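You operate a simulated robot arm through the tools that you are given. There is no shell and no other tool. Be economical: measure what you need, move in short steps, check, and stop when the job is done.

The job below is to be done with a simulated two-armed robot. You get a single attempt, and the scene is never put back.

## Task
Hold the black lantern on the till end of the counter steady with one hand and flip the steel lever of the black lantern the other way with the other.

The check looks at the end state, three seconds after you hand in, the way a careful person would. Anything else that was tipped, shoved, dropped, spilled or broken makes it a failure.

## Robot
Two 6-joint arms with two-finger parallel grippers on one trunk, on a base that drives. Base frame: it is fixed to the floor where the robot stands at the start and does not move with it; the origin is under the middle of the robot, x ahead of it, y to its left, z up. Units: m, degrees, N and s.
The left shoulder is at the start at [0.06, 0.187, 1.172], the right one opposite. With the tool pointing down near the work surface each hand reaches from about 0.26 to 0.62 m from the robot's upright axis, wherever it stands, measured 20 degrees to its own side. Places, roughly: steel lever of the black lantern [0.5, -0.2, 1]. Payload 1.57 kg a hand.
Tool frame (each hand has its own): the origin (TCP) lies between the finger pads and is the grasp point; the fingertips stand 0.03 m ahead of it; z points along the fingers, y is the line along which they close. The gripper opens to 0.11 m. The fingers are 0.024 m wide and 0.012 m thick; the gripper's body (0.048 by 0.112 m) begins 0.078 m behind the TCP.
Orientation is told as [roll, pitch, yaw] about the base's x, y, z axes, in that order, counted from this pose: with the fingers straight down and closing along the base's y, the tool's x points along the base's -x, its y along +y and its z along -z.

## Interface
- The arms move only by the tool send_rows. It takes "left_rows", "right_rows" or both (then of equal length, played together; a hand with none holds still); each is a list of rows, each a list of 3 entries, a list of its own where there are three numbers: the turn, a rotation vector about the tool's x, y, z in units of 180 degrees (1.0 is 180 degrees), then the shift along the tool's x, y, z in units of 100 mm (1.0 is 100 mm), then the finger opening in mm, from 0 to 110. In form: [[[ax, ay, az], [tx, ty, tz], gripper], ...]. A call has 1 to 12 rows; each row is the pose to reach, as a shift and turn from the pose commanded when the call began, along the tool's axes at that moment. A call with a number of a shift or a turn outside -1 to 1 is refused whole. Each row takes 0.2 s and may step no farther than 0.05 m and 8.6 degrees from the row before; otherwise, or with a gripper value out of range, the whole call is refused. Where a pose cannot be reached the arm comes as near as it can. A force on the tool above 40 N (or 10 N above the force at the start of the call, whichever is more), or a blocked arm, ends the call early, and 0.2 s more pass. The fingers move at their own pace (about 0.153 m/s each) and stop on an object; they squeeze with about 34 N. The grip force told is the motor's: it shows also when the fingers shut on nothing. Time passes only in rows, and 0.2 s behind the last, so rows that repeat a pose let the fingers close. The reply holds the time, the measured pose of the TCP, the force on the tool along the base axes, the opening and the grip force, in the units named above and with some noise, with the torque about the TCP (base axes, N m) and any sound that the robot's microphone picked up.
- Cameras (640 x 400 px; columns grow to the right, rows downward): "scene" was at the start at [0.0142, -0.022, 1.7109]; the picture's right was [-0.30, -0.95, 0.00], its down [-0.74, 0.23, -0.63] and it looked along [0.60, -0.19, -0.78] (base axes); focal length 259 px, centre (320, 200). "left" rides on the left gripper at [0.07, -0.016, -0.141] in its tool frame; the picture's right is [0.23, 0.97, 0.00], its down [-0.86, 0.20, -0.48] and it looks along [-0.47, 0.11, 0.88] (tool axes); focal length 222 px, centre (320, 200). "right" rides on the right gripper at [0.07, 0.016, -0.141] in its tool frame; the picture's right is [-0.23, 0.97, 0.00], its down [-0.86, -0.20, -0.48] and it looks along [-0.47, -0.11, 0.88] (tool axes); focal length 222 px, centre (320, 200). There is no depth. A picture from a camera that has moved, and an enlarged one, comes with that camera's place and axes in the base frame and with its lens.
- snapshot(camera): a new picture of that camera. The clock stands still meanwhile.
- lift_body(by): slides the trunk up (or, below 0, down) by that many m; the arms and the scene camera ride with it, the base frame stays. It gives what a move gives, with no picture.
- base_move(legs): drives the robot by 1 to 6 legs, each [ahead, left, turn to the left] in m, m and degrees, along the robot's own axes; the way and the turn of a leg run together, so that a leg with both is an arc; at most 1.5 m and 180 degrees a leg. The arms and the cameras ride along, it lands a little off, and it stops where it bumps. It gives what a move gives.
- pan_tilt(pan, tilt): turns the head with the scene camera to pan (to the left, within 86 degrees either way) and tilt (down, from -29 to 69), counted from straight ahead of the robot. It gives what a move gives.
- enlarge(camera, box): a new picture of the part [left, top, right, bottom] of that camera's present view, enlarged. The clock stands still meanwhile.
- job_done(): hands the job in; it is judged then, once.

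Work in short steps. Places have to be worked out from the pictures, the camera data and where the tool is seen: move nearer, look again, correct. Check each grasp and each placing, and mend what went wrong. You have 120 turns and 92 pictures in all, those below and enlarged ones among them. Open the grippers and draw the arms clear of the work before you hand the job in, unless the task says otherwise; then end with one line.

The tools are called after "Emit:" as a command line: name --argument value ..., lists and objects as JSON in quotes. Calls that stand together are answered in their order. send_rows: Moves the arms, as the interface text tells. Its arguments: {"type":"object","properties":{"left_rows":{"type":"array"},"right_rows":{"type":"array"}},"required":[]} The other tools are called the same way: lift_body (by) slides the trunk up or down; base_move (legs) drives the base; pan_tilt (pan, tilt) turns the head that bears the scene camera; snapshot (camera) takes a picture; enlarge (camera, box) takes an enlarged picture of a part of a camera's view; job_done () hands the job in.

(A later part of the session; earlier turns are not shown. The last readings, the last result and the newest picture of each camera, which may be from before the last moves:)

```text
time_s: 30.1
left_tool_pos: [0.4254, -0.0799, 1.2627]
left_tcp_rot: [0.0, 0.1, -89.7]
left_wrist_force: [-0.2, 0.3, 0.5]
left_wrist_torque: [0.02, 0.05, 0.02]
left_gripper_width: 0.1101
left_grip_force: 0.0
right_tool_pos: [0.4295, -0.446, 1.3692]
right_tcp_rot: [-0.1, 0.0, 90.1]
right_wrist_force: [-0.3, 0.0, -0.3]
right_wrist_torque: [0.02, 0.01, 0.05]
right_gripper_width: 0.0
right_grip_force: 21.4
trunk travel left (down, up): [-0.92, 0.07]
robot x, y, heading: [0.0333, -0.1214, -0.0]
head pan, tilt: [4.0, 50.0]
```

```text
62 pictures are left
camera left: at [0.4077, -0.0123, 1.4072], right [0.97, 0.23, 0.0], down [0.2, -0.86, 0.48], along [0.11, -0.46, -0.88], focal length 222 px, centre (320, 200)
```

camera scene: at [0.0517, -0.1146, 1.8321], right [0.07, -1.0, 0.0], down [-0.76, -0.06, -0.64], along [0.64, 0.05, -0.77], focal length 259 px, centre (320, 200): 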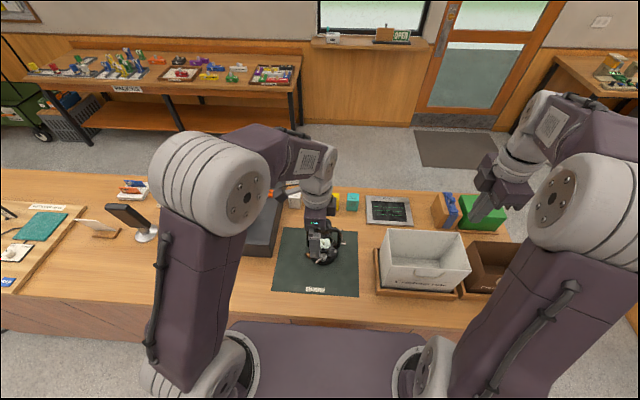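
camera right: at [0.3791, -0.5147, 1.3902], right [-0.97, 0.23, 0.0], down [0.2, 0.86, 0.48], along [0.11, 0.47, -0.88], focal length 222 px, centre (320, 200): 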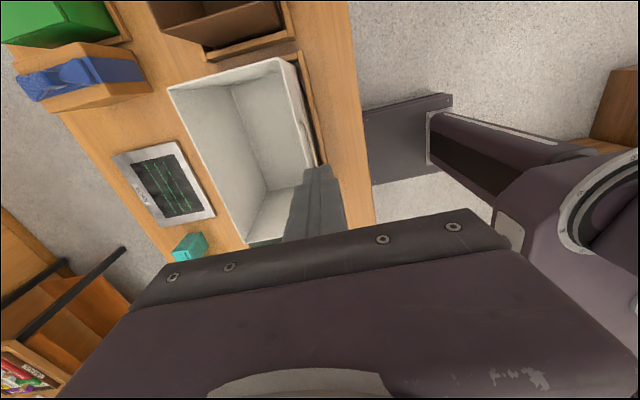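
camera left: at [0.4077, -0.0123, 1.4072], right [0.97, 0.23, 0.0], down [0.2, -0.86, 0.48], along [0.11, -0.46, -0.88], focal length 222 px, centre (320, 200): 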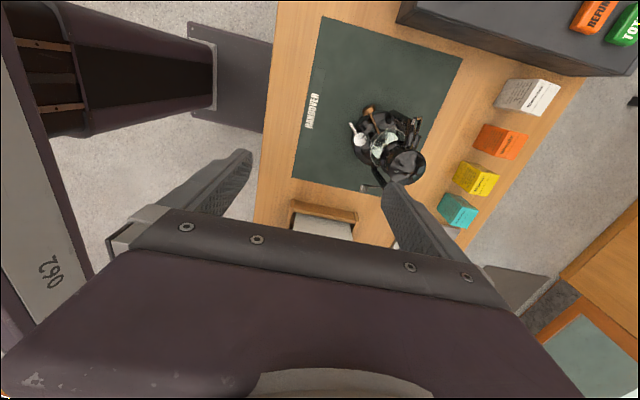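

Good pose. I'll check that the lantern and lever are unchanged.

Emit:
enlarge --camera "left" --box '[340, 90, 440, 200]'

Emit:
enlarge --camera "scene" --box '[280, 200, 370, 280]'

```text
3.64 times, centred on (390, 145) of left
camera zoom: at [0.4077, -0.0123, 1.4072], right [0.97, 0.23, 0.0], down [0.2, -0.86, 0.48], along [0.11, -0.46, -0.88], focal length 808 px, centre (66, 400)
```

zoom: 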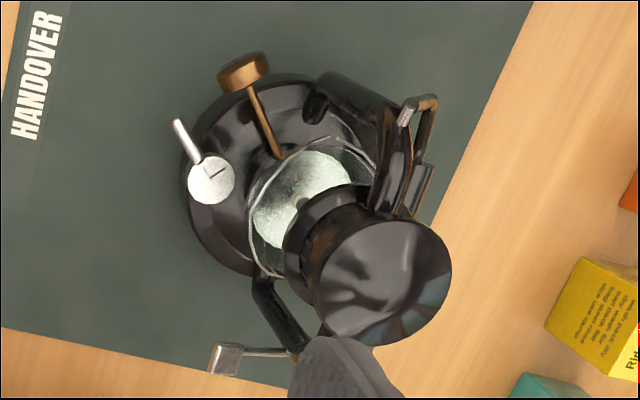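

```text
5.00 times, centred on (325, 240) of scene
camera zoom: at [0.0517, -0.1146, 1.8321], right [0.07, -1.0, 0.0], down [-0.76, -0.06, -0.64], along [0.64, 0.05, -0.77], focal length 1295 px, centre (295, 0)
```

zoom: 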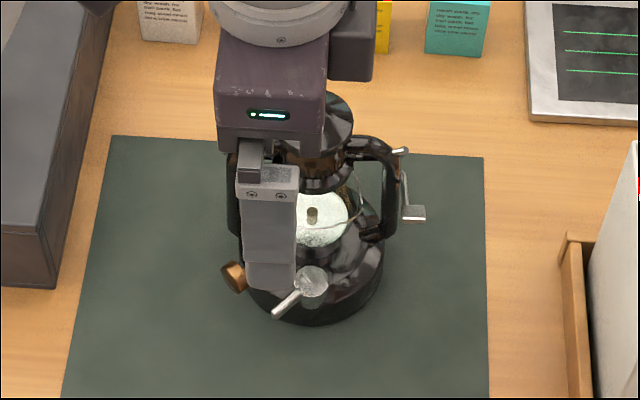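

The lantern and lever are unchanged. I'm moving the left hand over the cap again, descending slightly and staying well above it.

Emit:
send_rows --left_rows '[[[0, 0, 0], [-0.02, 0.33, 0.15], 110], [[0, 0, 0], [-0.04, 0.66, 0.3], 110], [[0, 0, 0], [-0.06, 1.0, 0.45], 110]]'

Emit:
send_rows --left_rows '[[[0, 0, 0], [0, 0.15, 0.1], 110], [[0, 0, 0], [0, 0.29, 0.3], 110], [[0, 0, 0], [0, 0.29, 0.5], 110], [[0, 0, 0], [0, 0.29, 0.5], 110]]'

Emit:
snapshot --camera "left"

```text
time_s: 30.9
left_tool_pos: [0.5255, -0.0863, 1.2161]
left_tcp_rot: [-0.1, 0.2, -89.8]
left_wrist_force: [-0.6, 1.0, -0.3]
left_wrist_torque: [0.0, 0.0, 0.03]
left_gripper_width: 0.1099
left_grip_force: 0.0
right_tool_pos: [0.432, -0.4465, 1.3686]
right_tcp_rot: [0.2, 0.1, 90.1]
right_wrist_force: [0.4, 0.5, -0.2]
right_wrist_torque: [0.01, -0.01, 0.01]
right_gripper_width: 0.0
right_grip_force: 20.4
trunk travel left (down, up): [-0.92, 0.07]
robot x, y, heading: [0.0346, -0.1181, -0.1]
head pan, tilt: [4.0, 50.0]
```

```text
time_s: 31.9
left_tool_pos: [0.555, -0.0871, 1.167]
left_tcp_rot: [-0.1, 0.2, -89.8]
left_wrist_force: [0.2, 0.9, -0.5]
left_wrist_torque: [-0.01, -0.02, -0.03]
left_gripper_width: 0.1099
left_grip_force: 0.0
right_tool_pos: [0.4293, -0.4462, 1.3681]
right_tcp_rot: [0.0, 0.0, 90.1]
right_wrist_force: [0.0, -0.1, 1.4]
right_wrist_torque: [0.0, 0.0, 0.0]
right_gripper_width: 0.0
right_grip_force: 21.5
trunk travel left (down, up): [-0.92, 0.07]
robot x, y, heading: [0.0349, -0.1219, -0.1]
head pan, tilt: [4.0, 50.0]
```

```text
59 pictures are left
camera left: at [0.5372, -0.019, 1.3108], right [0.97, 0.23, 0.0], down [0.2, -0.86, 0.48], along [0.11, -0.46, -0.88], focal length 222 px, centre (320, 200)
```

left: 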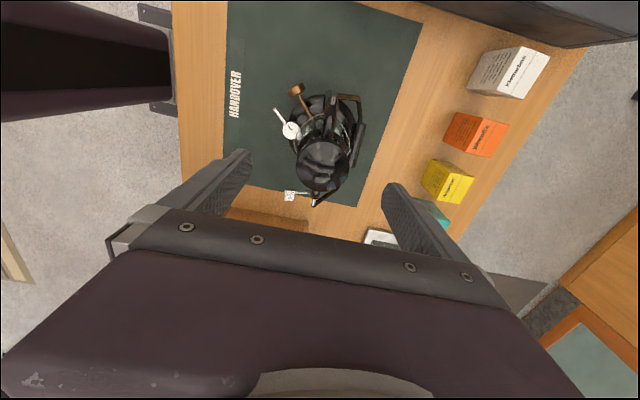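

The cap is at (0.5565, -0.086), and the hand is at (0.555, -0.087). I'll descend to z of about 1.10.

Emit:
send_rows --left_rows '[[[0, 0, 0], [0, 0.015, 0.2], 110], [[0, 0, 0], [0, 0.015, 0.4], 110], [[0, 0, 0], [0, 0.015, 0.63], 110], [[0, 0, 0], [0, 0.015, 0.63], 90], [[0, 0, 0], [0, 0.015, 0.63], 75]]'

Emit:
snapshot --camera "left"

```text
time_s: 33.1
left_tool_pos: [0.5567, -0.0854, 1.1043]
left_tcp_rot: [0.0, 0.2, -89.7]
left_wrist_force: [0.6, 0.0, -0.5]
left_wrist_torque: [0.01, 0.0, -0.05]
left_gripper_width: 0.0749
left_grip_force: 0.0
right_tool_pos: [0.4295, -0.4462, 1.3696]
right_tcp_rot: [0.0, 0.0, 90.1]
right_wrist_force: [-0.1, 0.0, 0.2]
right_wrist_torque: [-0.02, 0.02, 0.01]
right_gripper_width: 0.0
right_grip_force: 21.2
trunk travel left (down, up): [-0.92, 0.07]
robot x, y, heading: [0.0353, -0.1238, 0.3]
head pan, tilt: [4.0, 50.0]
```

```text
58 pictures are left
camera left: at [0.5387, -0.0179, 1.2484], right [0.97, 0.23, 0.0], down [0.2, -0.86, 0.48], along [0.11, -0.46, -0.88], focal length 222 px, centre (320, 200)
```

left: 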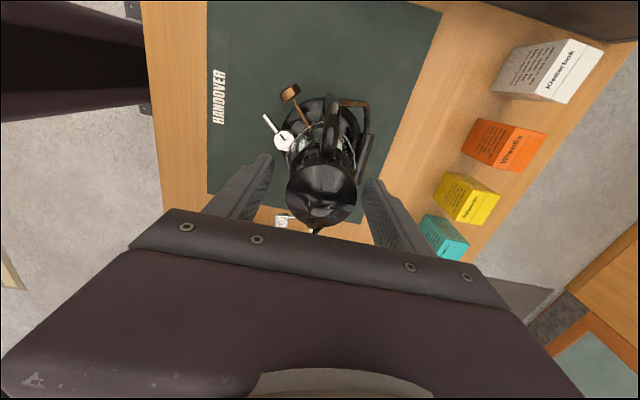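

The fingers are centred on the cap. I'll close gradually until they touch.

Emit:
send_rows --left_rows '[[[0, 0, 0], [0, 0, 0], 66], [[0, 0, 0], [0, 0, 0], 60], [[0, 0, 0], [0, 0, 0], 54], [[0, 0, 0], [0, 0, 0], 46], [[0, 0, 0], [0, 0, 0], 38]]'

Emit:
snapshot --camera "left"

Emit:
enlarge --camera "scene" --box '[280, 200, 370, 280]'

```text
time_s: 34.3
left_tool_pos: [0.5566, -0.0863, 1.1049]
left_tcp_rot: [-0.2, 0.2, -89.8]
left_wrist_force: [2.1, 0.7, 2.8]
left_wrist_torque: [-0.03, -0.1, 0.03]
left_gripper_width: 0.0537
left_grip_force: 33.8
right_tool_pos: [0.431, -0.4466, 1.3687]
right_tcp_rot: [0.1, 0.0, 90.1]
right_wrist_force: [0.1, -1.2, 0.1]
right_wrist_torque: [-0.02, 0.0, 0.01]
right_gripper_width: 0.0
right_grip_force: 21.1
trunk travel left (down, up): [-0.92, 0.07]
robot x, y, heading: [0.0318, -0.1206, 0.1]
head pan, tilt: [4.0, 50.0]
```

```text
57 pictures are left
camera left: at [0.5394, -0.0179, 1.2485], right [0.97, 0.23, 0.0], down [0.2, -0.86, 0.48], along [0.11, -0.46, -0.88], focal length 222 px, centre (320, 200)
```

left: 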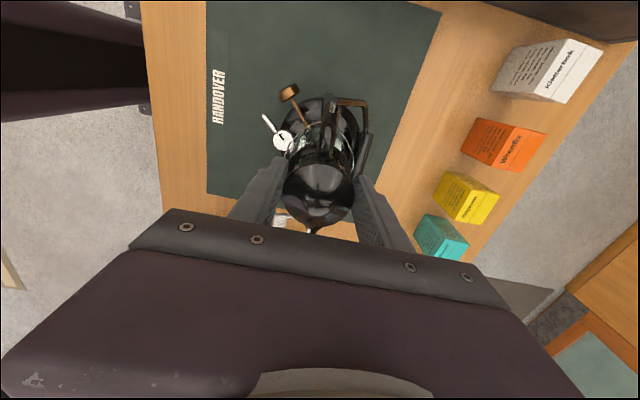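

```text
5.00 times, centred on (325, 240) of scene
camera zoom: at [0.0539, -0.1151, 1.8321], right [0.07, -1.0, 0.0], down [-0.76, -0.05, -0.64], along [0.64, 0.05, -0.77], focal length 1295 px, centre (295, 0)
```

zoom: 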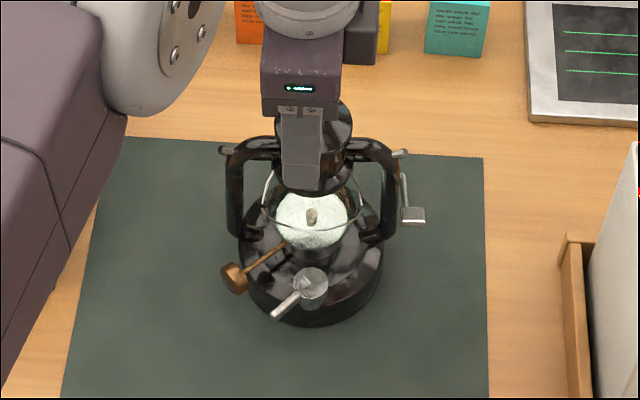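

The left hand grips the cap firmly (54 mm, 34 N). Now the right hand: I'll unyaw it to 0° and move it toward the lever at high z, planning to pitch the fingers forward so they can slip under or over the paddle.

Emit:
send_rows --right_rows '[[[0, 0, 0.0455], [-0.1, 0.05, 0], 0], [[0, 0, 0.091], [-0.2, 0.1, 0], 0], [[0, 0, 0.1365], [-0.3, 0.15, 0], 0], [[0, 0, 0.182], [-0.4, 0.2, 0], 0], [[0, 0, 0.2275], [-0.5, 0.25, 0], 0], [[0, 0, 0.273], [-0.6, 0.3, 0], 0], [[0, 0, 0.3185], [-0.7, 0.35, 0], 0], [[0, 0, 0.364], [-0.8, 0.4, 0], 0], [[0, 0, 0.4095], [-0.9, 0.45, 0], 0], [[0, 0, 0.455], [-1.0, 0.5, 0], 0], [[0, 0, 0.5], [-1.0, 0.5, 0], 0]]'

Emit:
send_rows --right_rows '[[[0, -0.045, 0], [0, 0.1, 0], 0], [[0, -0.09, 0], [0, 0.2, 0], 0], [[0, -0.135, 0], [0, 0.3, 0.1], 0], [[0, -0.18, 0], [0, 0.4, 0.3], 0], [[0, -0.225, 0], [0, 0.5, 0.5], 0], [[0, -0.27, 0], [0, 0.6, 0.7], 0], [[0, -0.3, 0], [0, 0.7, 0.9], 0], [[0, -0.3, 0], [0, 0.7, 0.9], 0]]'

Emit:
snapshot --camera "right"

Emit:
snapshot --camera "scene"

```text
time_s: 36.7
left_tool_pos: [0.5557, -0.0852, 1.1054]
left_tcp_rot: [-0.1, 0.2, -89.8]
left_wrist_force: [2.2, 0.2, 6.6]
left_wrist_torque: [-0.02, -0.09, 0.04]
left_gripper_width: 0.0537
left_grip_force: 34.2
right_tool_pos: [0.3798, -0.3464, 1.37]
right_tcp_rot: [0.0, 0.0, 0.0]
right_wrist_force: [0.0, 0.2, -0.2]
right_wrist_torque: [0.02, 0.02, 0.02]
right_gripper_width: 0.0001
right_grip_force: 20.8
trunk travel left (down, up): [-0.92, 0.07]
robot x, y, heading: [0.0331, -0.1222, 0.1]
head pan, tilt: [4.0, 50.0]
```

```text
time_s: 38.5
left_tool_pos: [0.5598, -0.0853, 1.1052]
left_tcp_rot: [-0.2, 0.1, -89.8]
left_wrist_force: [-4.2, -1.5, 13.7]
left_wrist_torque: [0.2, 0.41, 0.02]
left_gripper_width: 0.0538
left_grip_force: 33.7
right_tool_pos: [0.49, -0.2408, 1.325]
right_tcp_rot: [-0.4, -53.6, 0.3]
right_wrist_force: [0.4, 0.6, -0.9]
right_wrist_torque: [-0.02, 0.03, -0.08]
right_gripper_width: 0.0001
right_grip_force: 21.0
right hand out of reach, approached as far as the arm can: row 4, 5, 6, 7, 8
trunk travel left (down, up): [-0.92, 0.07]
robot x, y, heading: [0.036, -0.1185, 0.1]
head pan, tilt: [4.0, 50.0]
```

```text
55 pictures are left
camera right: at [0.3354, -0.2228, 1.3533], right [0.13, 0.97, 0.18], down [0.12, -0.2, 0.97], along [0.98, -0.11, -0.14], focal length 222 px, centre (320, 200)
```

right: 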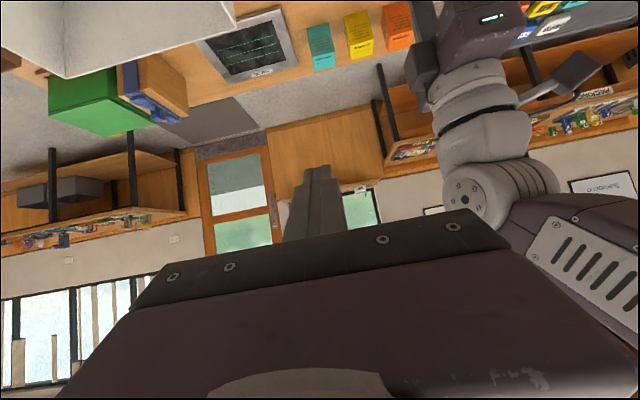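

```text
54 pictures are left
camera scene: at [0.0595, -0.1135, 1.8323], right [0.07, -1.0, 0.0], down [-0.77, -0.06, -0.64], along [0.64, 0.04, -0.77], focal length 259 px, centre (320, 200)
```

scene: 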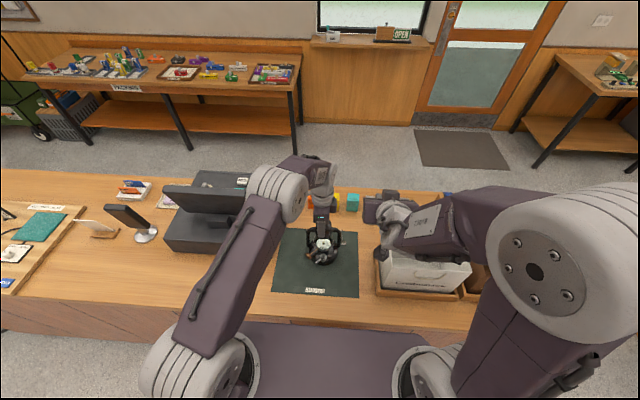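

The right fingers are pitched 54° forward. I'm bringing the hand down toward a pre-position in front of the paddle, half the way first.

Emit:
send_rows --right_rows '[[[0, 0, 0], [0.2, 0.15, 0.1], 0], [[0, 0, 0], [0.45, 0.3, 0.2], 0], [[0, 0, 0], [0.7, 0.45, 0.35], 0], [[0, 0, 0], [0.95, 0.6, 0.5], 0], [[0, 0, 0], [0.95, 0.6, 0.5], 0]]'

Emit:
snapshot --camera "scene"

Emit:
snapshot --camera "right"

```text
time_s: 39.7
left_tool_pos: [0.5579, -0.0867, 1.1055]
left_tcp_rot: [-0.2, 0.3, -89.9]
left_wrist_force: [-0.7, 0.6, -0.8]
left_wrist_torque: [0.16, 0.01, 0.06]
left_gripper_width: 0.0536
left_grip_force: 34.3
right_tool_pos: [0.4717, -0.1803, 1.2513]
right_tcp_rot: [-0.5, -53.9, 0.4]
right_wrist_force: [1.2, 0.1, -0.1]
right_wrist_torque: [-0.03, -0.02, -0.02]
right_gripper_width: 0.0001
right_grip_force: 21.8
right hand out of reach, approached as far as the arm can: row 1, 2, 3, 4, 5
trunk travel left (down, up): [-0.92, 0.07]
robot x, y, heading: [0.0374, -0.1204, 0.0]
head pan, tilt: [4.0, 50.0]
```

```text
53 pictures are left
camera scene: at [0.0549, -0.1151, 1.832], right [0.07, -1.0, 0.0], down [-0.76, -0.05, -0.64], along [0.64, 0.05, -0.77], focal length 259 px, centre (320, 200)
```

scene: 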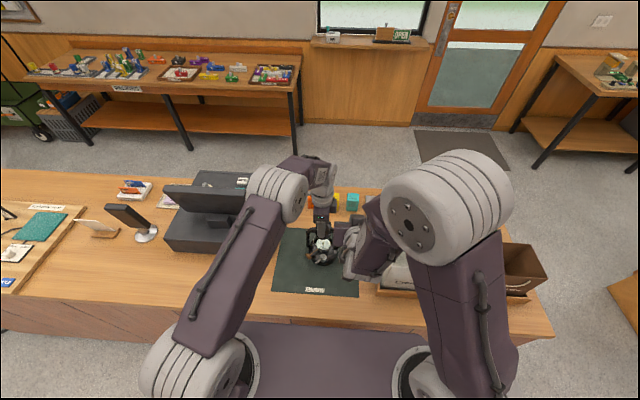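

```text
52 pictures are left
camera right: at [0.3158, -0.163, 1.2785], right [0.13, 0.97, 0.18], down [0.12, -0.19, 0.97], along [0.98, -0.11, -0.14], focal length 222 px, centre (320, 200)
```

right: 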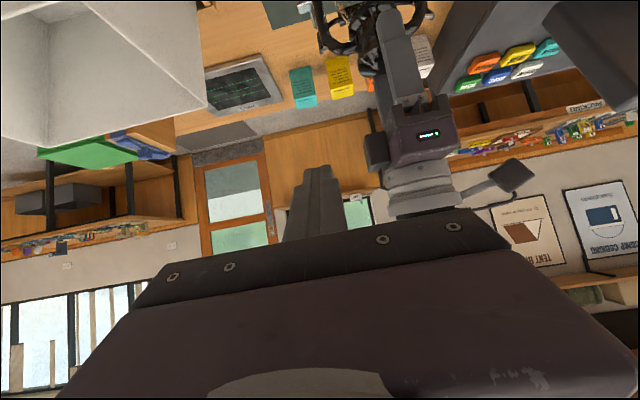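

The wrist limit shows up at a 54° pitch. I'll reduce the pitch to about 40° and descend straight by 11 cm.

Emit:
send_rows --right_rows '[[[0, 0.04, 0], [0.15, 0.02, 0.1], 0], [[0, 0.078, 0], [0.3, 0.05, 0.21], 0], [[0, 0.078, 0], [0.6, 0.08, 0.42], 0], [[0, 0.078, 0], [0.89, 0.08, 0.65], 0], [[0, 0.078, 0], [0.89, 0.08, 0.65], 0]]'

Emit:
snapshot --camera "right"

Emit:
enlarge --camera "scene" --box '[270, 190, 400, 290]'

```text
time_s: 40.9
left_tool_pos: [0.5567, -0.0876, 1.1047]
left_tcp_rot: [-0.1, 0.2, -89.7]
left_wrist_force: [0.5, 0.1, 0.2]
left_wrist_torque: [0.02, -0.01, 0.01]
left_gripper_width: 0.0536
left_grip_force: 33.5
right_tool_pos: [0.4844, -0.1643, 1.1545]
right_tcp_rot: [-0.7, -39.6, 0.4]
right_wrist_force: [-0.4, 0.3, -0.4]
right_wrist_torque: [0.0, 0.03, -0.02]
right_gripper_width: 0.0002
right_grip_force: 21.5
right hand out of reach, approached as far as the arm can: row 4, 5
trunk travel left (down, up): [-0.92, 0.07]
robot x, y, heading: [0.0341, -0.1227, -0.1]
head pan, tilt: [4.0, 50.0]
```

```text
51 pictures are left
camera right: at [0.3393, -0.1478, 1.219], right [0.18, 0.98, 0.14], down [0.35, -0.19, 0.92], along [0.92, -0.11, -0.38], focal length 222 px, centre (320, 200)
```

right: 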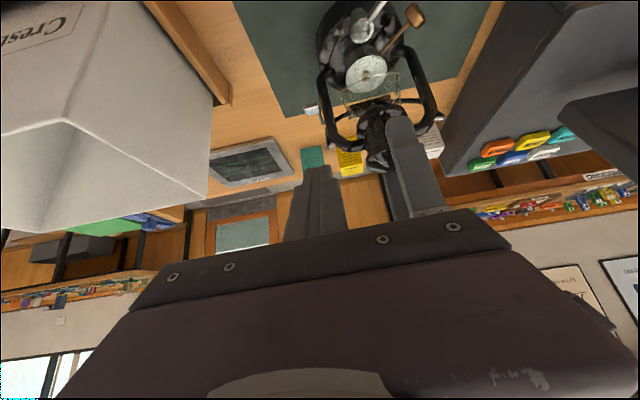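

```text
4.00 times, centred on (335, 240) of scene
camera zoom: at [0.0538, -0.1155, 1.832], right [0.07, -1.0, 0.0], down [-0.76, -0.05, -0.64], along [0.64, 0.05, -0.77], focal length 1036 px, centre (260, 40)
```

zoom: 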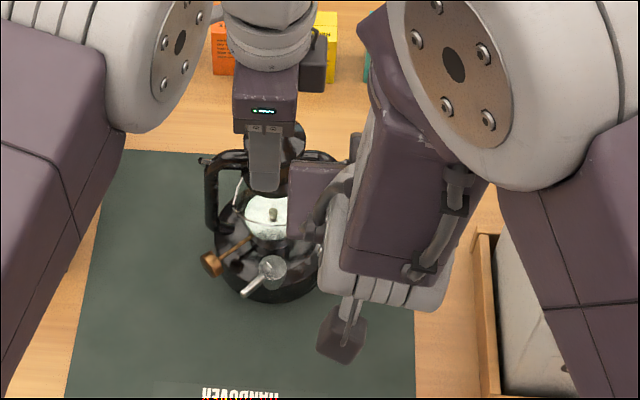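

The right camera now sees the lever between the hands, so I'll enlarge it.

Emit:
enlarge --camera "right" --box '[285, 50, 455, 160]'

```text
3.64 times, centred on (370, 105) of right
camera zoom: at [0.3393, -0.1478, 1.219], right [0.18, 0.98, 0.14], down [0.35, -0.19, 0.92], along [0.92, -0.11, -0.38], focal length 808 px, centre (138, 546)
```

zoom: 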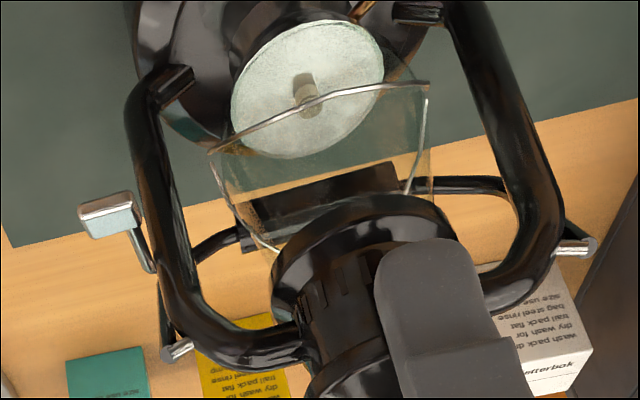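

The paddle is confirmed at about (0.526, -0.164, 1.034) and the pivot at about (0.569, -0.156, 1.02). I'll first bring the fingertips just above the paddle at a 30° pitch, shifted outward, to test the down direction gently.

Emit:
send_rows --right_rows '[[[0, 0.027, 0], [0.0, -0.06, 0], 0], [[0, 0.053, 0], [0.05, -0.12, 0.1], 0], [[0, 0.053, 0], [0.09, -0.12, 0.25], 0], [[0, 0.053, 0], [0.13, -0.12, 0.41], 0], [[0, 0.053, 0], [0.13, -0.12, 0.41], 0]]'

Emit:
enlarge --camera "right" --box '[220, 30, 440, 230]'

Emit:
enlarge --camera "left" --box '[200, 120, 400, 260]'

```text
time_s: 42.1
left_tool_pos: [0.5572, -0.087, 1.1052]
left_tcp_rot: [-0.1, 0.2, -89.8]
left_wrist_force: [0.6, 0.1, -0.2]
left_wrist_torque: [0.0, 0.0, -0.02]
left_gripper_width: 0.0538
left_grip_force: 34.0
right_tool_pos: [0.5011, -0.1775, 1.1154]
right_tcp_rot: [-0.1, -30.4, 0.0]
right_wrist_force: [0.0, -0.3, -0.1]
right_wrist_torque: [0.02, 0.03, 0.02]
right_gripper_width: 0.0
right_grip_force: 20.9
trunk travel left (down, up): [-0.92, 0.07]
robot x, y, heading: [0.0349, -0.1231, -0.1]
head pan, tilt: [4.0, 50.0]
```

```text
2.00 times, centred on (330, 130) of right
camera zoom: at [0.369, -0.1608, 1.2027], right [0.19, 0.97, 0.12], down [0.5, -0.2, 0.85], along [0.85, -0.11, -0.52], focal length 444 px, centre (300, 340)
```

zoom: 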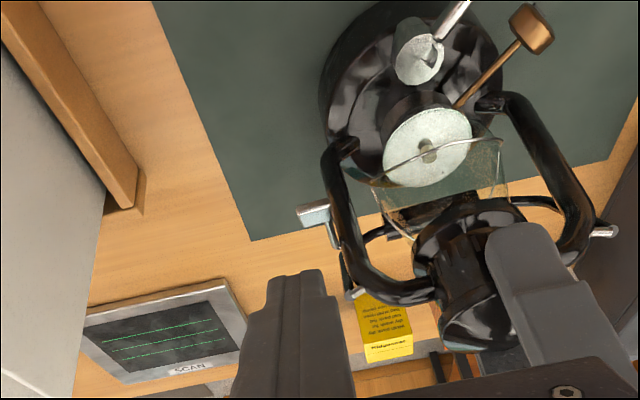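

```text
2.86 times, centred on (300, 190) of left
camera zoom: at [0.5394, -0.0181, 1.2482], right [0.97, 0.23, 0.0], down [0.2, -0.86, 0.47], along [0.11, -0.46, -0.88], focal length 635 px, centre (377, 229)
```

zoom: 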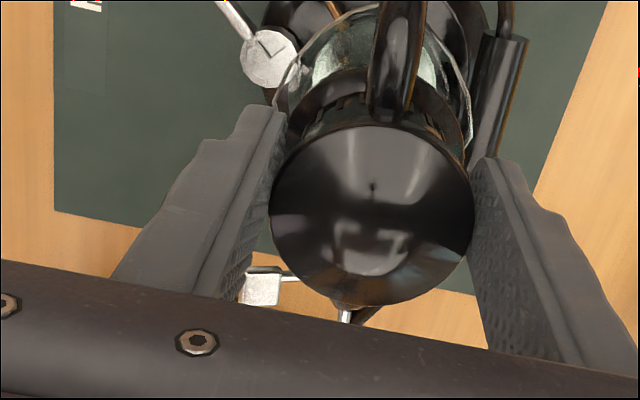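

I'm within 5 cm of the paddle. I'll descend to just above it, then continue down in small steps while watching the force.

Emit:
send_rows --right_rows '[[[0, 0, 0], [0.05, 0.05, 0.14], 0], [[0, 0, 0], [0.1, 0.05, 0.28], 0], [[0, 0, 0], [0.154, 0.05, 0.42], 0], [[0, 0, 0], [0.154, 0.05, 0.42], 0]]'

Emit:
enlarge --camera "right" --box '[240, 80, 400, 200]'

```text
time_s: 43.1
left_tool_pos: [0.557, -0.0852, 1.1044]
left_tcp_rot: [-0.3, 0.2, -89.9]
left_wrist_force: [0.5, -0.4, 0.7]
left_wrist_torque: [0.05, -0.01, -0.01]
left_gripper_width: 0.0536
left_grip_force: 33.8
right_tool_pos: [0.5091, -0.172, 1.0719]
right_tcp_rot: [0.0, -30.4, 0.2]
right_wrist_force: [-0.3, 0.4, 1.2]
right_wrist_torque: [0.0, 0.02, -0.02]
right_gripper_width: 0.0002
right_grip_force: 21.6
trunk travel left (down, up): [-0.92, 0.07]
robot x, y, heading: [0.0356, -0.1225, 0.1]
head pan, tilt: [4.0, 50.0]
```

```text
3.33 times, centred on (320, 140) of right
camera zoom: at [0.376, -0.1544, 1.159], right [0.19, 0.97, 0.11], down [0.5, -0.2, 0.85], along [0.85, -0.11, -0.52], focal length 740 px, centre (320, 400)
```

zoom: 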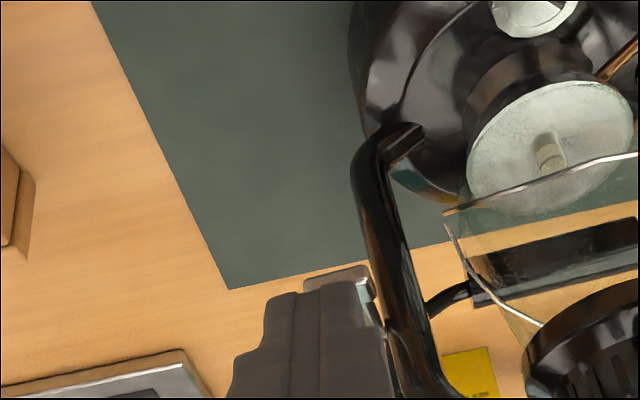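

The fingertip is on the upper side of the paddle with almost no force. I'll push down in 3 mm rows, 9 mm in total.

Emit:
send_rows --right_rows '[[[0, 0, 0], [0.015, 0, 0.026], 0], [[0, 0, 0], [0.03, 0, 0.052], 0], [[0, 0, 0], [0.045, 0, 0.078], 0]]'

Emit:
enlarge --camera "right" --box '[240, 80, 400, 200]'

Emit:
enlarge --camera "left" --box '[200, 120, 400, 260]'

```text
time_s: 43.9
left_tool_pos: [0.5568, -0.0866, 1.1043]
left_tcp_rot: [-0.1, 0.2, -89.8]
left_wrist_force: [1.4, 0.8, -2.7]
left_wrist_torque: [0.22, -0.24, 0.15]
left_gripper_width: 0.0537
left_grip_force: 33.9
right_tool_pos: [0.5091, -0.1713, 1.0636]
right_tcp_rot: [-0.2, -30.4, 0.2]
right_wrist_force: [-2.8, -1.0, 2.7]
right_wrist_torque: [-0.02, 0.05, 0.02]
right_gripper_width: 0.0002
right_grip_force: 21.3
trunk travel left (down, up): [-0.92, 0.07]
robot x, y, heading: [0.04, -0.1222, 0.0]
head pan, tilt: [4.0, 50.0]
```

```text
3.33 times, centred on (320, 140) of right
camera zoom: at [0.3764, -0.154, 1.1509], right [0.2, 0.97, 0.11], down [0.5, -0.2, 0.84], along [0.85, -0.11, -0.52], focal length 740 px, centre (320, 400)
```

zoom: 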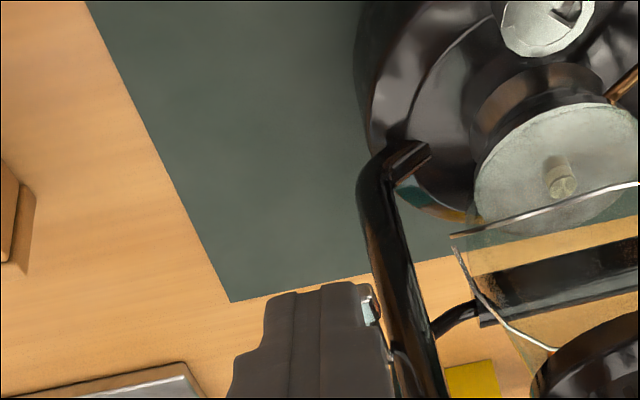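

```text
2.86 times, centred on (300, 190) of left
camera zoom: at [0.5397, -0.0176, 1.2482], right [0.97, 0.23, 0.0], down [0.2, -0.86, 0.48], along [0.11, -0.46, -0.88], focal length 635 px, centre (377, 229)
```

zoom: 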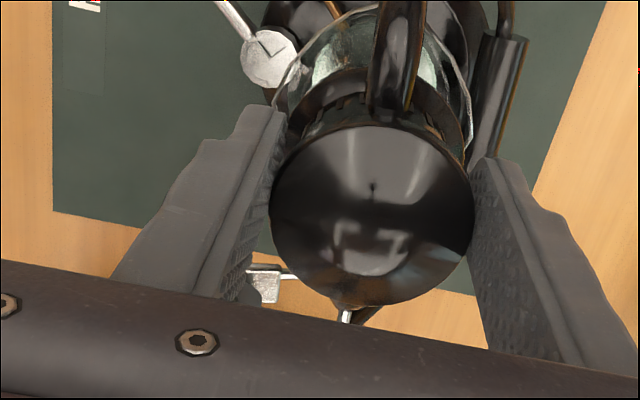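

Emit:
enlarge --camera "left" --box '[265, 190, 315, 225]'

Emit:
enlarge --camera "right" --box '[295, 150, 355, 200]'

```text
11.43 times, centred on (290, 208) of left
camera zoom: at [0.5397, -0.0176, 1.2482], right [0.97, 0.23, 0.0], down [0.2, -0.86, 0.48], along [0.11, -0.46, -0.88], focal length 2538 px, centre (663, 114)
```

zoom: 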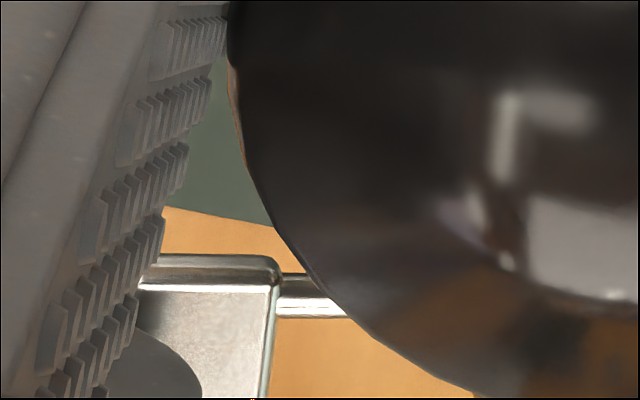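

```text
8.00 times, centred on (325, 175) of right
camera zoom: at [0.3764, -0.154, 1.1509], right [0.2, 0.97, 0.11], down [0.5, -0.2, 0.84], along [0.85, -0.11, -0.52], focal length 1777 px, centre (280, 400)
```

zoom: 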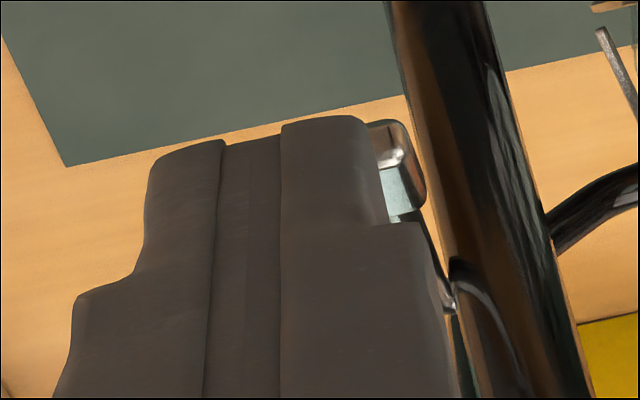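

The fingertip is on the paddle's top front with about 3 N, and the paddle has barely moved. I'll press 5 mm more to see whether it gives or is against a stop.

Emit:
send_rows --right_rows '[[[0, 0, 0], [0.01, 0, 0.022], 0], [[0, 0, 0], [0.02, 0, 0.044], 0]]'

Emit:
enlarge --camera "right" --box '[295, 150, 355, 200]'

Emit:
enlarge --camera "left" --box '[265, 190, 315, 225]'

```text
time_s: 44.5
left_tool_pos: [0.5567, -0.0866, 1.1043]
left_tcp_rot: [-0.1, 0.1, -89.9]
left_wrist_force: [4.2, 1.3, -1.1]
left_wrist_torque: [0.22, -0.4, 0.29]
left_gripper_width: 0.0536
left_grip_force: 33.5
right_tool_pos: [0.5081, -0.171, 1.0572]
right_tcp_rot: [-0.4, -30.2, 0.2]
right_wrist_force: [-4.7, -1.5, 1.7]
right_wrist_torque: [-0.04, 0.13, 0.03]
right_gripper_width: 0.0
right_grip_force: 21.3
trunk travel left (down, up): [-0.92, 0.07]
robot x, y, heading: [0.0325, -0.1216, 0.2]
head pan, tilt: [4.0, 50.0]
```

```text
8.00 times, centred on (325, 175) of right
camera zoom: at [0.3773, -0.1533, 1.1461], right [0.2, 0.97, 0.11], down [0.5, -0.19, 0.84], along [0.84, -0.11, -0.52], focal length 1777 px, centre (280, 400)
```

zoom: 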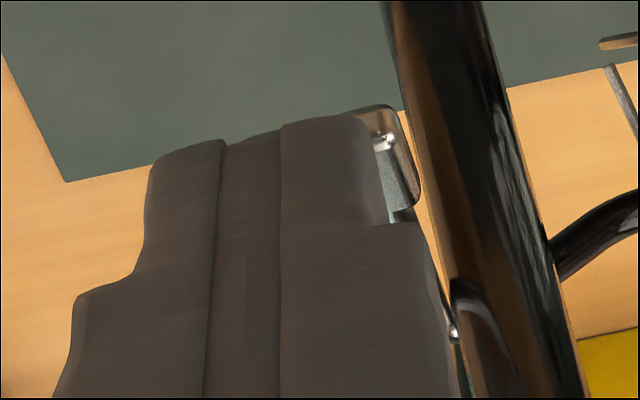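

```text
11.43 times, centred on (290, 208) of left
camera zoom: at [0.5397, -0.0176, 1.2482], right [0.97, 0.23, 0.0], down [0.2, -0.86, 0.48], along [0.11, -0.46, -0.88], focal length 2538 px, centre (663, 114)
```

zoom: 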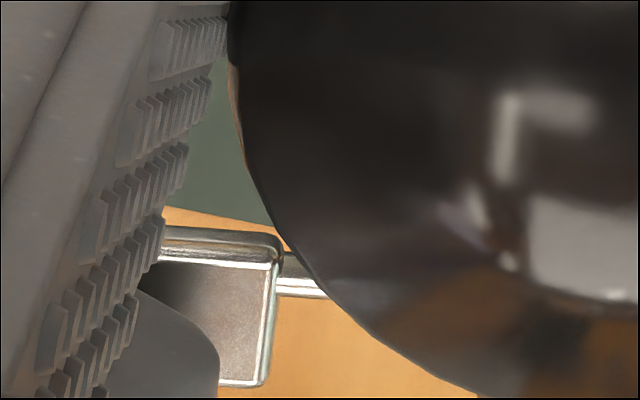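

The paddle is moving downward under light force, so down is the free direction. I'll keep following it down, easing off slightly in x.

Emit:
send_rows --right_rows '[[[0, 0, 0], [0.035, 0, 0.025], 0], [[0, 0, 0], [0.055, 0, 0.06], 0], [[0, 0, 0], [0.075, 0, 0.095], 0]]'

Emit:
enlarge --camera "right" --box '[275, 130, 375, 210]'

Emit:
enlarge --camera "left" --box '[265, 185, 315, 225]'

```text
time_s: 45.3
left_tool_pos: [0.5565, -0.0865, 1.1055]
left_tcp_rot: [-0.2, 0.2, -89.7]
left_wrist_force: [1.2, 0.0, -0.7]
left_wrist_torque: [0.07, 0.1, 0.0]
left_gripper_width: 0.054
left_grip_force: 34.1
right_tool_pos: [0.5106, -0.1686, 1.0477]
right_tcp_rot: [-0.5, -30.2, 0.3]
right_wrist_force: [-0.8, -0.1, 1.0]
right_wrist_torque: [0.02, 0.02, 0.01]
right_gripper_width: 0.0003
right_grip_force: 21.3
right hand out of reach, approached as far as the arm can: row 2, 3
trunk travel left (down, up): [-0.92, 0.07]
robot x, y, heading: [0.0346, -0.1211, -0.0]
head pan, tilt: [4.0, 50.0]
```

```text
5.00 times, centred on (325, 170) of right
camera zoom: at [0.379, -0.1506, 1.1357], right [0.2, 0.97, 0.11], down [0.5, -0.19, 0.85], along [0.84, -0.11, -0.52], focal length 1111 px, centre (295, 350)
```

zoom: 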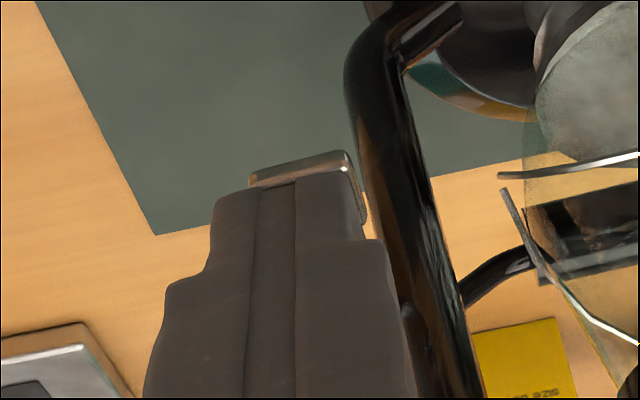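

```text
10.00 times, centred on (290, 205) of left
camera zoom: at [0.5392, -0.0178, 1.2482], right [0.97, 0.23, 0.0], down [0.2, -0.86, 0.47], along [0.11, -0.46, -0.88], focal length 2221 px, centre (620, 150)
```

zoom: 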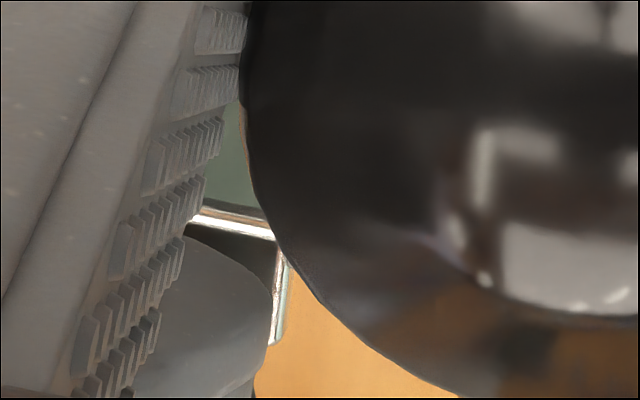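

The lever is following. The wrist limit flagged again, so I'll reduce the pitch by 10° while continuing down about 10 mm and 3 mm outward.

Emit:
send_rows --right_rows '[[[0, 0.028, 0], [0.0, -0.03, 0.0], 0], [[0, 0.055, 0], [0.015, -0.03, 0.026], 0], [[0, 0.055, 0], [0.032, -0.03, 0.055], 0], [[0, 0.055, 0], [0.05, -0.03, 0.09], 0]]'

Emit:
enlarge --camera "right" --box '[255, 110, 395, 220]'

Emit:
enlarge --camera "left" --box '[255, 180, 335, 230]'

```text
time_s: 46.3
left_tool_pos: [0.5566, -0.0865, 1.1041]
left_tcp_rot: [-0.1, 0.2, -89.8]
left_wrist_force: [-0.4, -1.1, 0.3]
left_wrist_torque: [0.01, 0.16, -0.03]
left_gripper_width: 0.0535
left_grip_force: 34.2
right_tool_pos: [0.5121, -0.1719, 1.039]
right_tcp_rot: [0.0, -20.6, 0.1]
right_wrist_force: [-0.3, 0.6, 0.5]
right_wrist_torque: [0.04, 0.0, 0.0]
right_gripper_width: 0.0
right_grip_force: 21.8
trunk travel left (down, up): [-0.92, 0.07]
robot x, y, heading: [0.0369, -0.1188, 0.3]
head pan, tilt: [4.0, 50.0]
```

```text
3.64 times, centred on (325, 165) of right
camera zoom: at [0.3959, -0.1554, 1.1468], right [0.21, 0.97, 0.08], down [0.63, -0.2, 0.75], along [0.74, -0.11, -0.66], focal length 808 px, centre (302, 327)
```

zoom: 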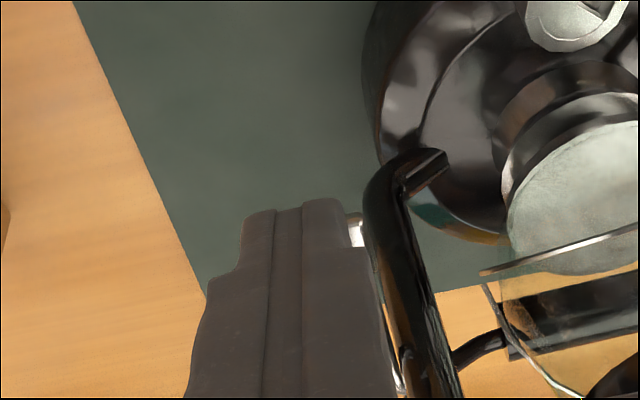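

```text
8.00 times, centred on (295, 205) of left
camera zoom: at [0.5393, -0.0178, 1.2482], right [0.97, 0.23, 0.0], down [0.2, -0.86, 0.47], along [0.11, -0.46, -0.88], focal length 1777 px, centre (520, 160)
```

zoom: 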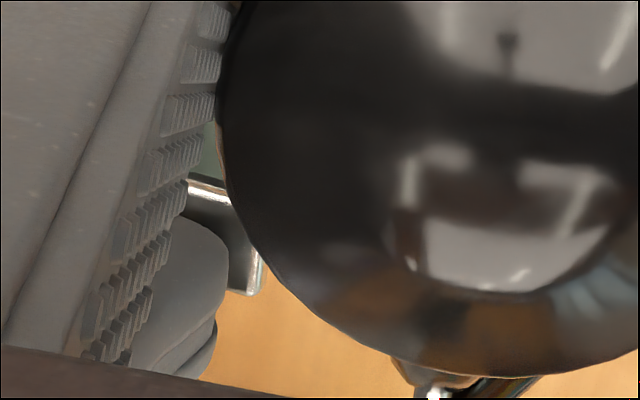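

The paddle is still moving freely (under 1 N). I'll continue another 12 mm along its arc, down and slightly forward.

Emit:
send_rows --right_rows '[[[0, 0, 0], [0.0, 0, 0.04], 0], [[0, 0, 0], [0.0, 0, 0.085], 0], [[0, 0, 0], [0.0, 0, 0.126], 0]]'

Emit:
enlarge --camera "right" --box '[255, 110, 395, 220]'

Emit:
enlarge --camera "left" --box '[255, 180, 335, 230]'

```text
time_s: 47.1
left_tool_pos: [0.554, -0.086, 1.1048]
left_tcp_rot: [0.0, 0.2, -89.8]
left_wrist_force: [5.7, -1.5, -5.9]
left_wrist_torque: [0.7, -0.26, 0.35]
left_gripper_width: 0.054
left_grip_force: 34.0
right_tool_pos: [0.5146, -0.1733, 1.0296]
right_tcp_rot: [0.0, -20.7, 0.0]
right_wrist_force: [-6.7, 1.4, 15.2]
right_wrist_torque: [-0.02, -0.2, 0.2]
right_gripper_width: 0.0
right_grip_force: 21.6
trunk travel left (down, up): [-0.92, 0.07]
robot x, y, heading: [0.0349, -0.1221, 0.2]
head pan, tilt: [4.0, 50.0]
```

```text
3.64 times, centred on (325, 165) of right
camera zoom: at [0.3992, -0.1558, 1.1362], right [0.21, 0.97, 0.08], down [0.63, -0.2, 0.75], along [0.75, -0.11, -0.66], focal length 808 px, centre (302, 327)
```

zoom: 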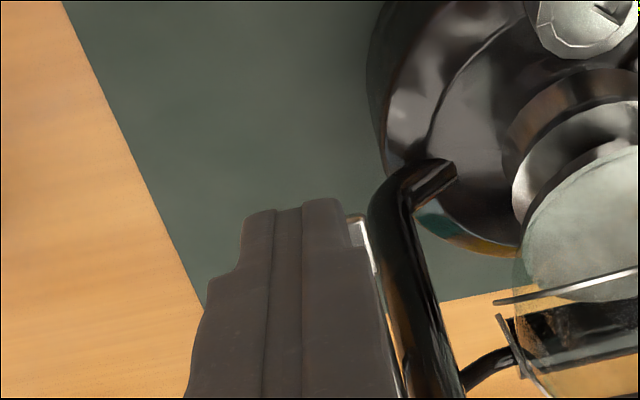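

```text
8.00 times, centred on (295, 205) of left
camera zoom: at [0.5377, -0.0182, 1.2489], right [0.97, 0.23, 0.0], down [0.2, -0.86, 0.48], along [0.11, -0.46, -0.88], focal length 1777 px, centre (520, 160)
```

zoom: 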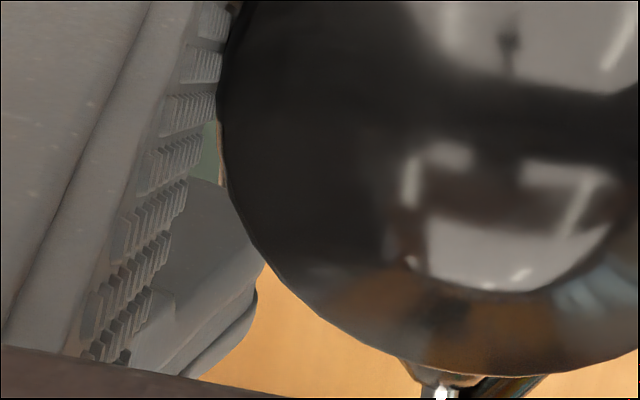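

The force rose to 15 N, so the lever has reached its lower stop. I'll lift off by 4 cm and check that it stays down.

Emit:
send_rows --right_rows '[[[0, 0, 0], [0, 0, -0.1], 0], [[0, 0, 0], [0.05, -0.02, -0.3], 0], [[0, 0, 0], [0.1, -0.05, -0.5], 0], [[0, 0, 0], [0.2, -0.1, -0.6], 0]]'

Emit:
enlarge --camera "right" --box '[220, 60, 440, 220]'

Emit:
enlarge --camera "left" --box '[200, 120, 400, 260]'

```text
time_s: 48.1
left_tool_pos: [0.5567, -0.0876, 1.1049]
left_tcp_rot: [0.0, 0.2, -89.8]
left_wrist_force: [0.1, -0.5, 0.1]
left_wrist_torque: [-0.23, 0.23, -0.03]
left_gripper_width: 0.0537
left_grip_force: 34.1
right_tool_pos: [0.4745, -0.1835, 1.0763]
right_tcp_rot: [0.1, -20.5, 0.1]
right_wrist_force: [0.3, 0.1, -0.1]
right_wrist_torque: [0.01, 0.01, 0.0]
right_gripper_width: 0.0
right_grip_force: 20.8
trunk travel left (down, up): [-0.92, 0.07]
robot x, y, heading: [0.0384, -0.1198, 0.2]
head pan, tilt: [4.0, 50.0]
```

```text
2.50 times, centred on (330, 140) of right
camera zoom: at [0.3595, -0.1658, 1.1836], right [0.21, 0.97, 0.08], down [0.63, -0.2, 0.75], along [0.74, -0.11, -0.66], focal length 555 px, centre (295, 350)
```

zoom: 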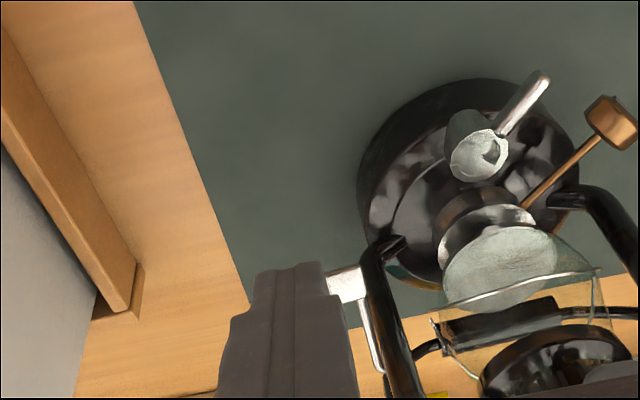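

```text
2.86 times, centred on (300, 190) of left
camera zoom: at [0.5387, -0.0178, 1.2486], right [0.97, 0.23, 0.0], down [0.2, -0.86, 0.48], along [0.11, -0.46, -0.88], focal length 635 px, centre (377, 229)
```

zoom: 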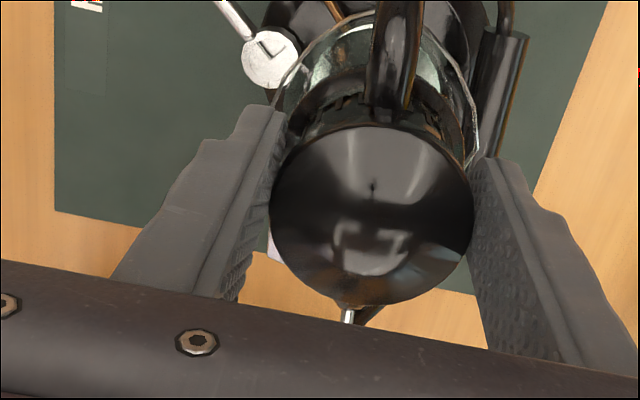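

The lever stays down at about -27°. I'll move the right hand further out for a clear look at it.

Emit:
send_rows --right_rows '[[[0, 0, 0], [0, -0.3, -0.2], 0], [[0, 0, 0], [0, -0.6, -0.4], 0], [[0, 0, 0], [0, -0.6, -0.4], 0]]'

Emit:
enlarge --camera "right" --box '[300, 50, 500, 200]'

Emit:
enlarge --camera "scene" --box '[280, 200, 370, 280]'

```text
time_s: 48.9
left_tool_pos: [0.5573, -0.0859, 1.1056]
left_tcp_rot: [-0.1, 0.1, -89.9]
left_wrist_force: [0.6, -2.0, 1.0]
left_wrist_torque: [-0.64, 0.27, 0.02]
left_gripper_width: 0.0537
left_grip_force: 33.6
right_tool_pos: [0.462, -0.2438, 1.1136]
right_tcp_rot: [-0.1, -20.5, 0.1]
right_wrist_force: [0.0, -0.2, -0.6]
right_wrist_torque: [0.0, 0.0, 0.01]
right_gripper_width: 0.0
right_grip_force: 21.4
trunk travel left (down, up): [-0.92, 0.07]
robot x, y, heading: [0.034, -0.12, 0.5]
head pan, tilt: [4.0, 50.0]
```

```text
2.67 times, centred on (400, 125) of right
camera zoom: at [0.3466, -0.2261, 1.2223], right [0.21, 0.97, 0.08], down [0.63, -0.2, 0.75], along [0.74, -0.11, -0.66], focal length 592 px, centre (107, 400)
```

zoom: 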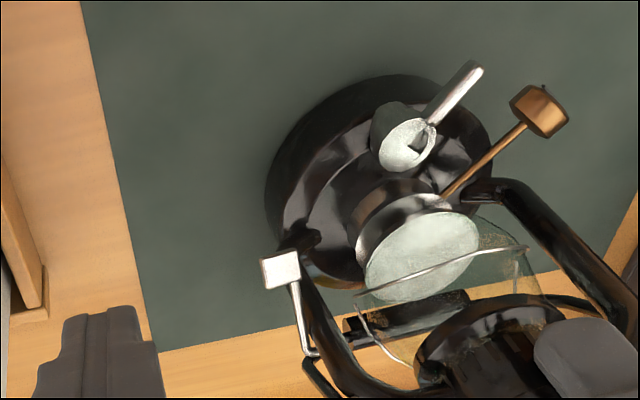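

```text
5.00 times, centred on (325, 240) of scene
camera zoom: at [0.0536, -0.114, 1.8321], right [0.07, -1.0, 0.0], down [-0.76, -0.06, -0.64], along [0.64, 0.05, -0.77], focal length 1295 px, centre (295, 0)
```

zoom: 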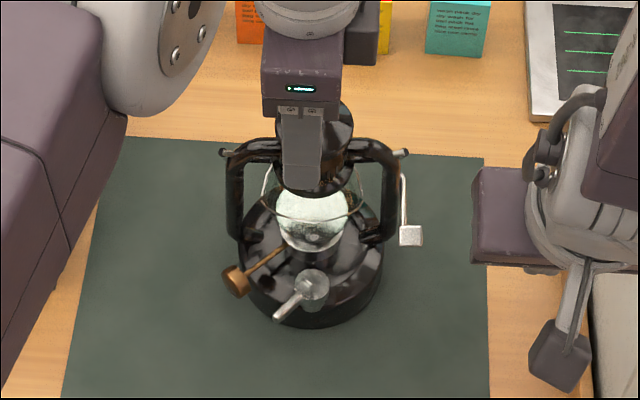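

The lever is down and the burner plate has tilted with it. To be sure it is fully at the stop, I'll press once more from directly above the paddle.

Emit:
send_rows --right_rows '[[[0, 0, 0], [-0.2, 0.3, 0.08], 0], [[0, 0, 0], [-0.4, 0.6, 0.15], 0], [[0, 0, 0], [-0.5, 0.72, 0.2], 0], [[0, 0, 0], [-0.43, 0.72, 0.45], 0], [[0, 0, 0], [-0.35, 0.72, 0.73], 0], [[0, 0, 0], [-0.3, 0.72, 0.87], 0], [[0, 0, 0], [-0.27, 0.72, 0.95], 0]]'

```text
time_s: 50.5
left_tool_pos: [0.5556, -0.0855, 1.1057]
left_tcp_rot: [-0.1, 0.2, -89.8]
left_wrist_force: [0.6, -0.7, 0.6]
left_wrist_torque: [-0.3, 0.04, 0.03]
left_gripper_width: 0.0537
left_grip_force: 33.7
right_tool_pos: [0.5186, -0.1696, 1.0324]
right_tcp_rot: [0.0, -20.5, 0.2]
right_wrist_force: [0.5, 0.1, 0.2]
right_wrist_torque: [-0.01, -0.03, 0.0]
right_gripper_width: 0.0
right_grip_force: 21.0
trunk travel left (down, up): [-0.92, 0.07]
robot x, y, heading: [0.0367, -0.1212, 0.2]
head pan, tilt: [4.0, 50.0]
```

No contact yet at z 1.032, so I'll press down in 2 mm steps.

Emit:
send_rows --right_rows '[[[0, 0, 0], [0.007, -0.02, 0.019], 0], [[0, 0, 0], [0.014, -0.02, 0.038], 0], [[0, 0, 0], [0.021, -0.02, 0.057], 0], [[0, 0, 0], [0.028, -0.02, 0.075], 0]]'

Emit:
enlarge --camera "right" --box '[255, 110, 395, 220]'

```text
time_s: 51.5
left_tool_pos: [0.5534, -0.0863, 1.1054]
left_tcp_rot: [0.0, 0.4, -89.7]
left_wrist_force: [5.8, -3.0, -7.8]
left_wrist_torque: [0.74, -0.17, 0.32]
left_gripper_width: 0.0536
left_grip_force: 34.0
right_tool_pos: [0.518, -0.1739, 1.0299]
right_tcp_rot: [0.0, -21.1, 0.0]
right_wrist_force: [-7.8, -2.5, 37.3]
right_wrist_torque: [0.02, -0.52, 0.21]
right_gripper_width: 0.0001
right_grip_force: 20.8
trunk travel left (down, up): [-0.92, 0.07]
robot x, y, heading: [0.0342, -0.1227, 0.3]
head pan, tilt: [4.0, 50.0]
```

```text
3.64 times, centred on (325, 165) of right
camera zoom: at [0.403, -0.1562, 1.1368], right [0.21, 0.97, 0.08], down [0.63, -0.2, 0.75], along [0.75, -0.11, -0.65], focal length 808 px, centre (302, 327)
```

zoom: 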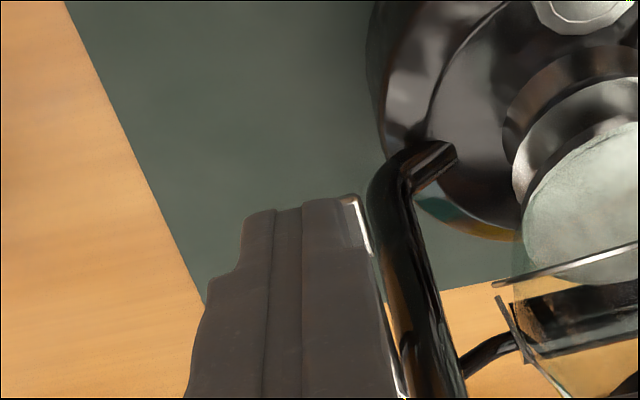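

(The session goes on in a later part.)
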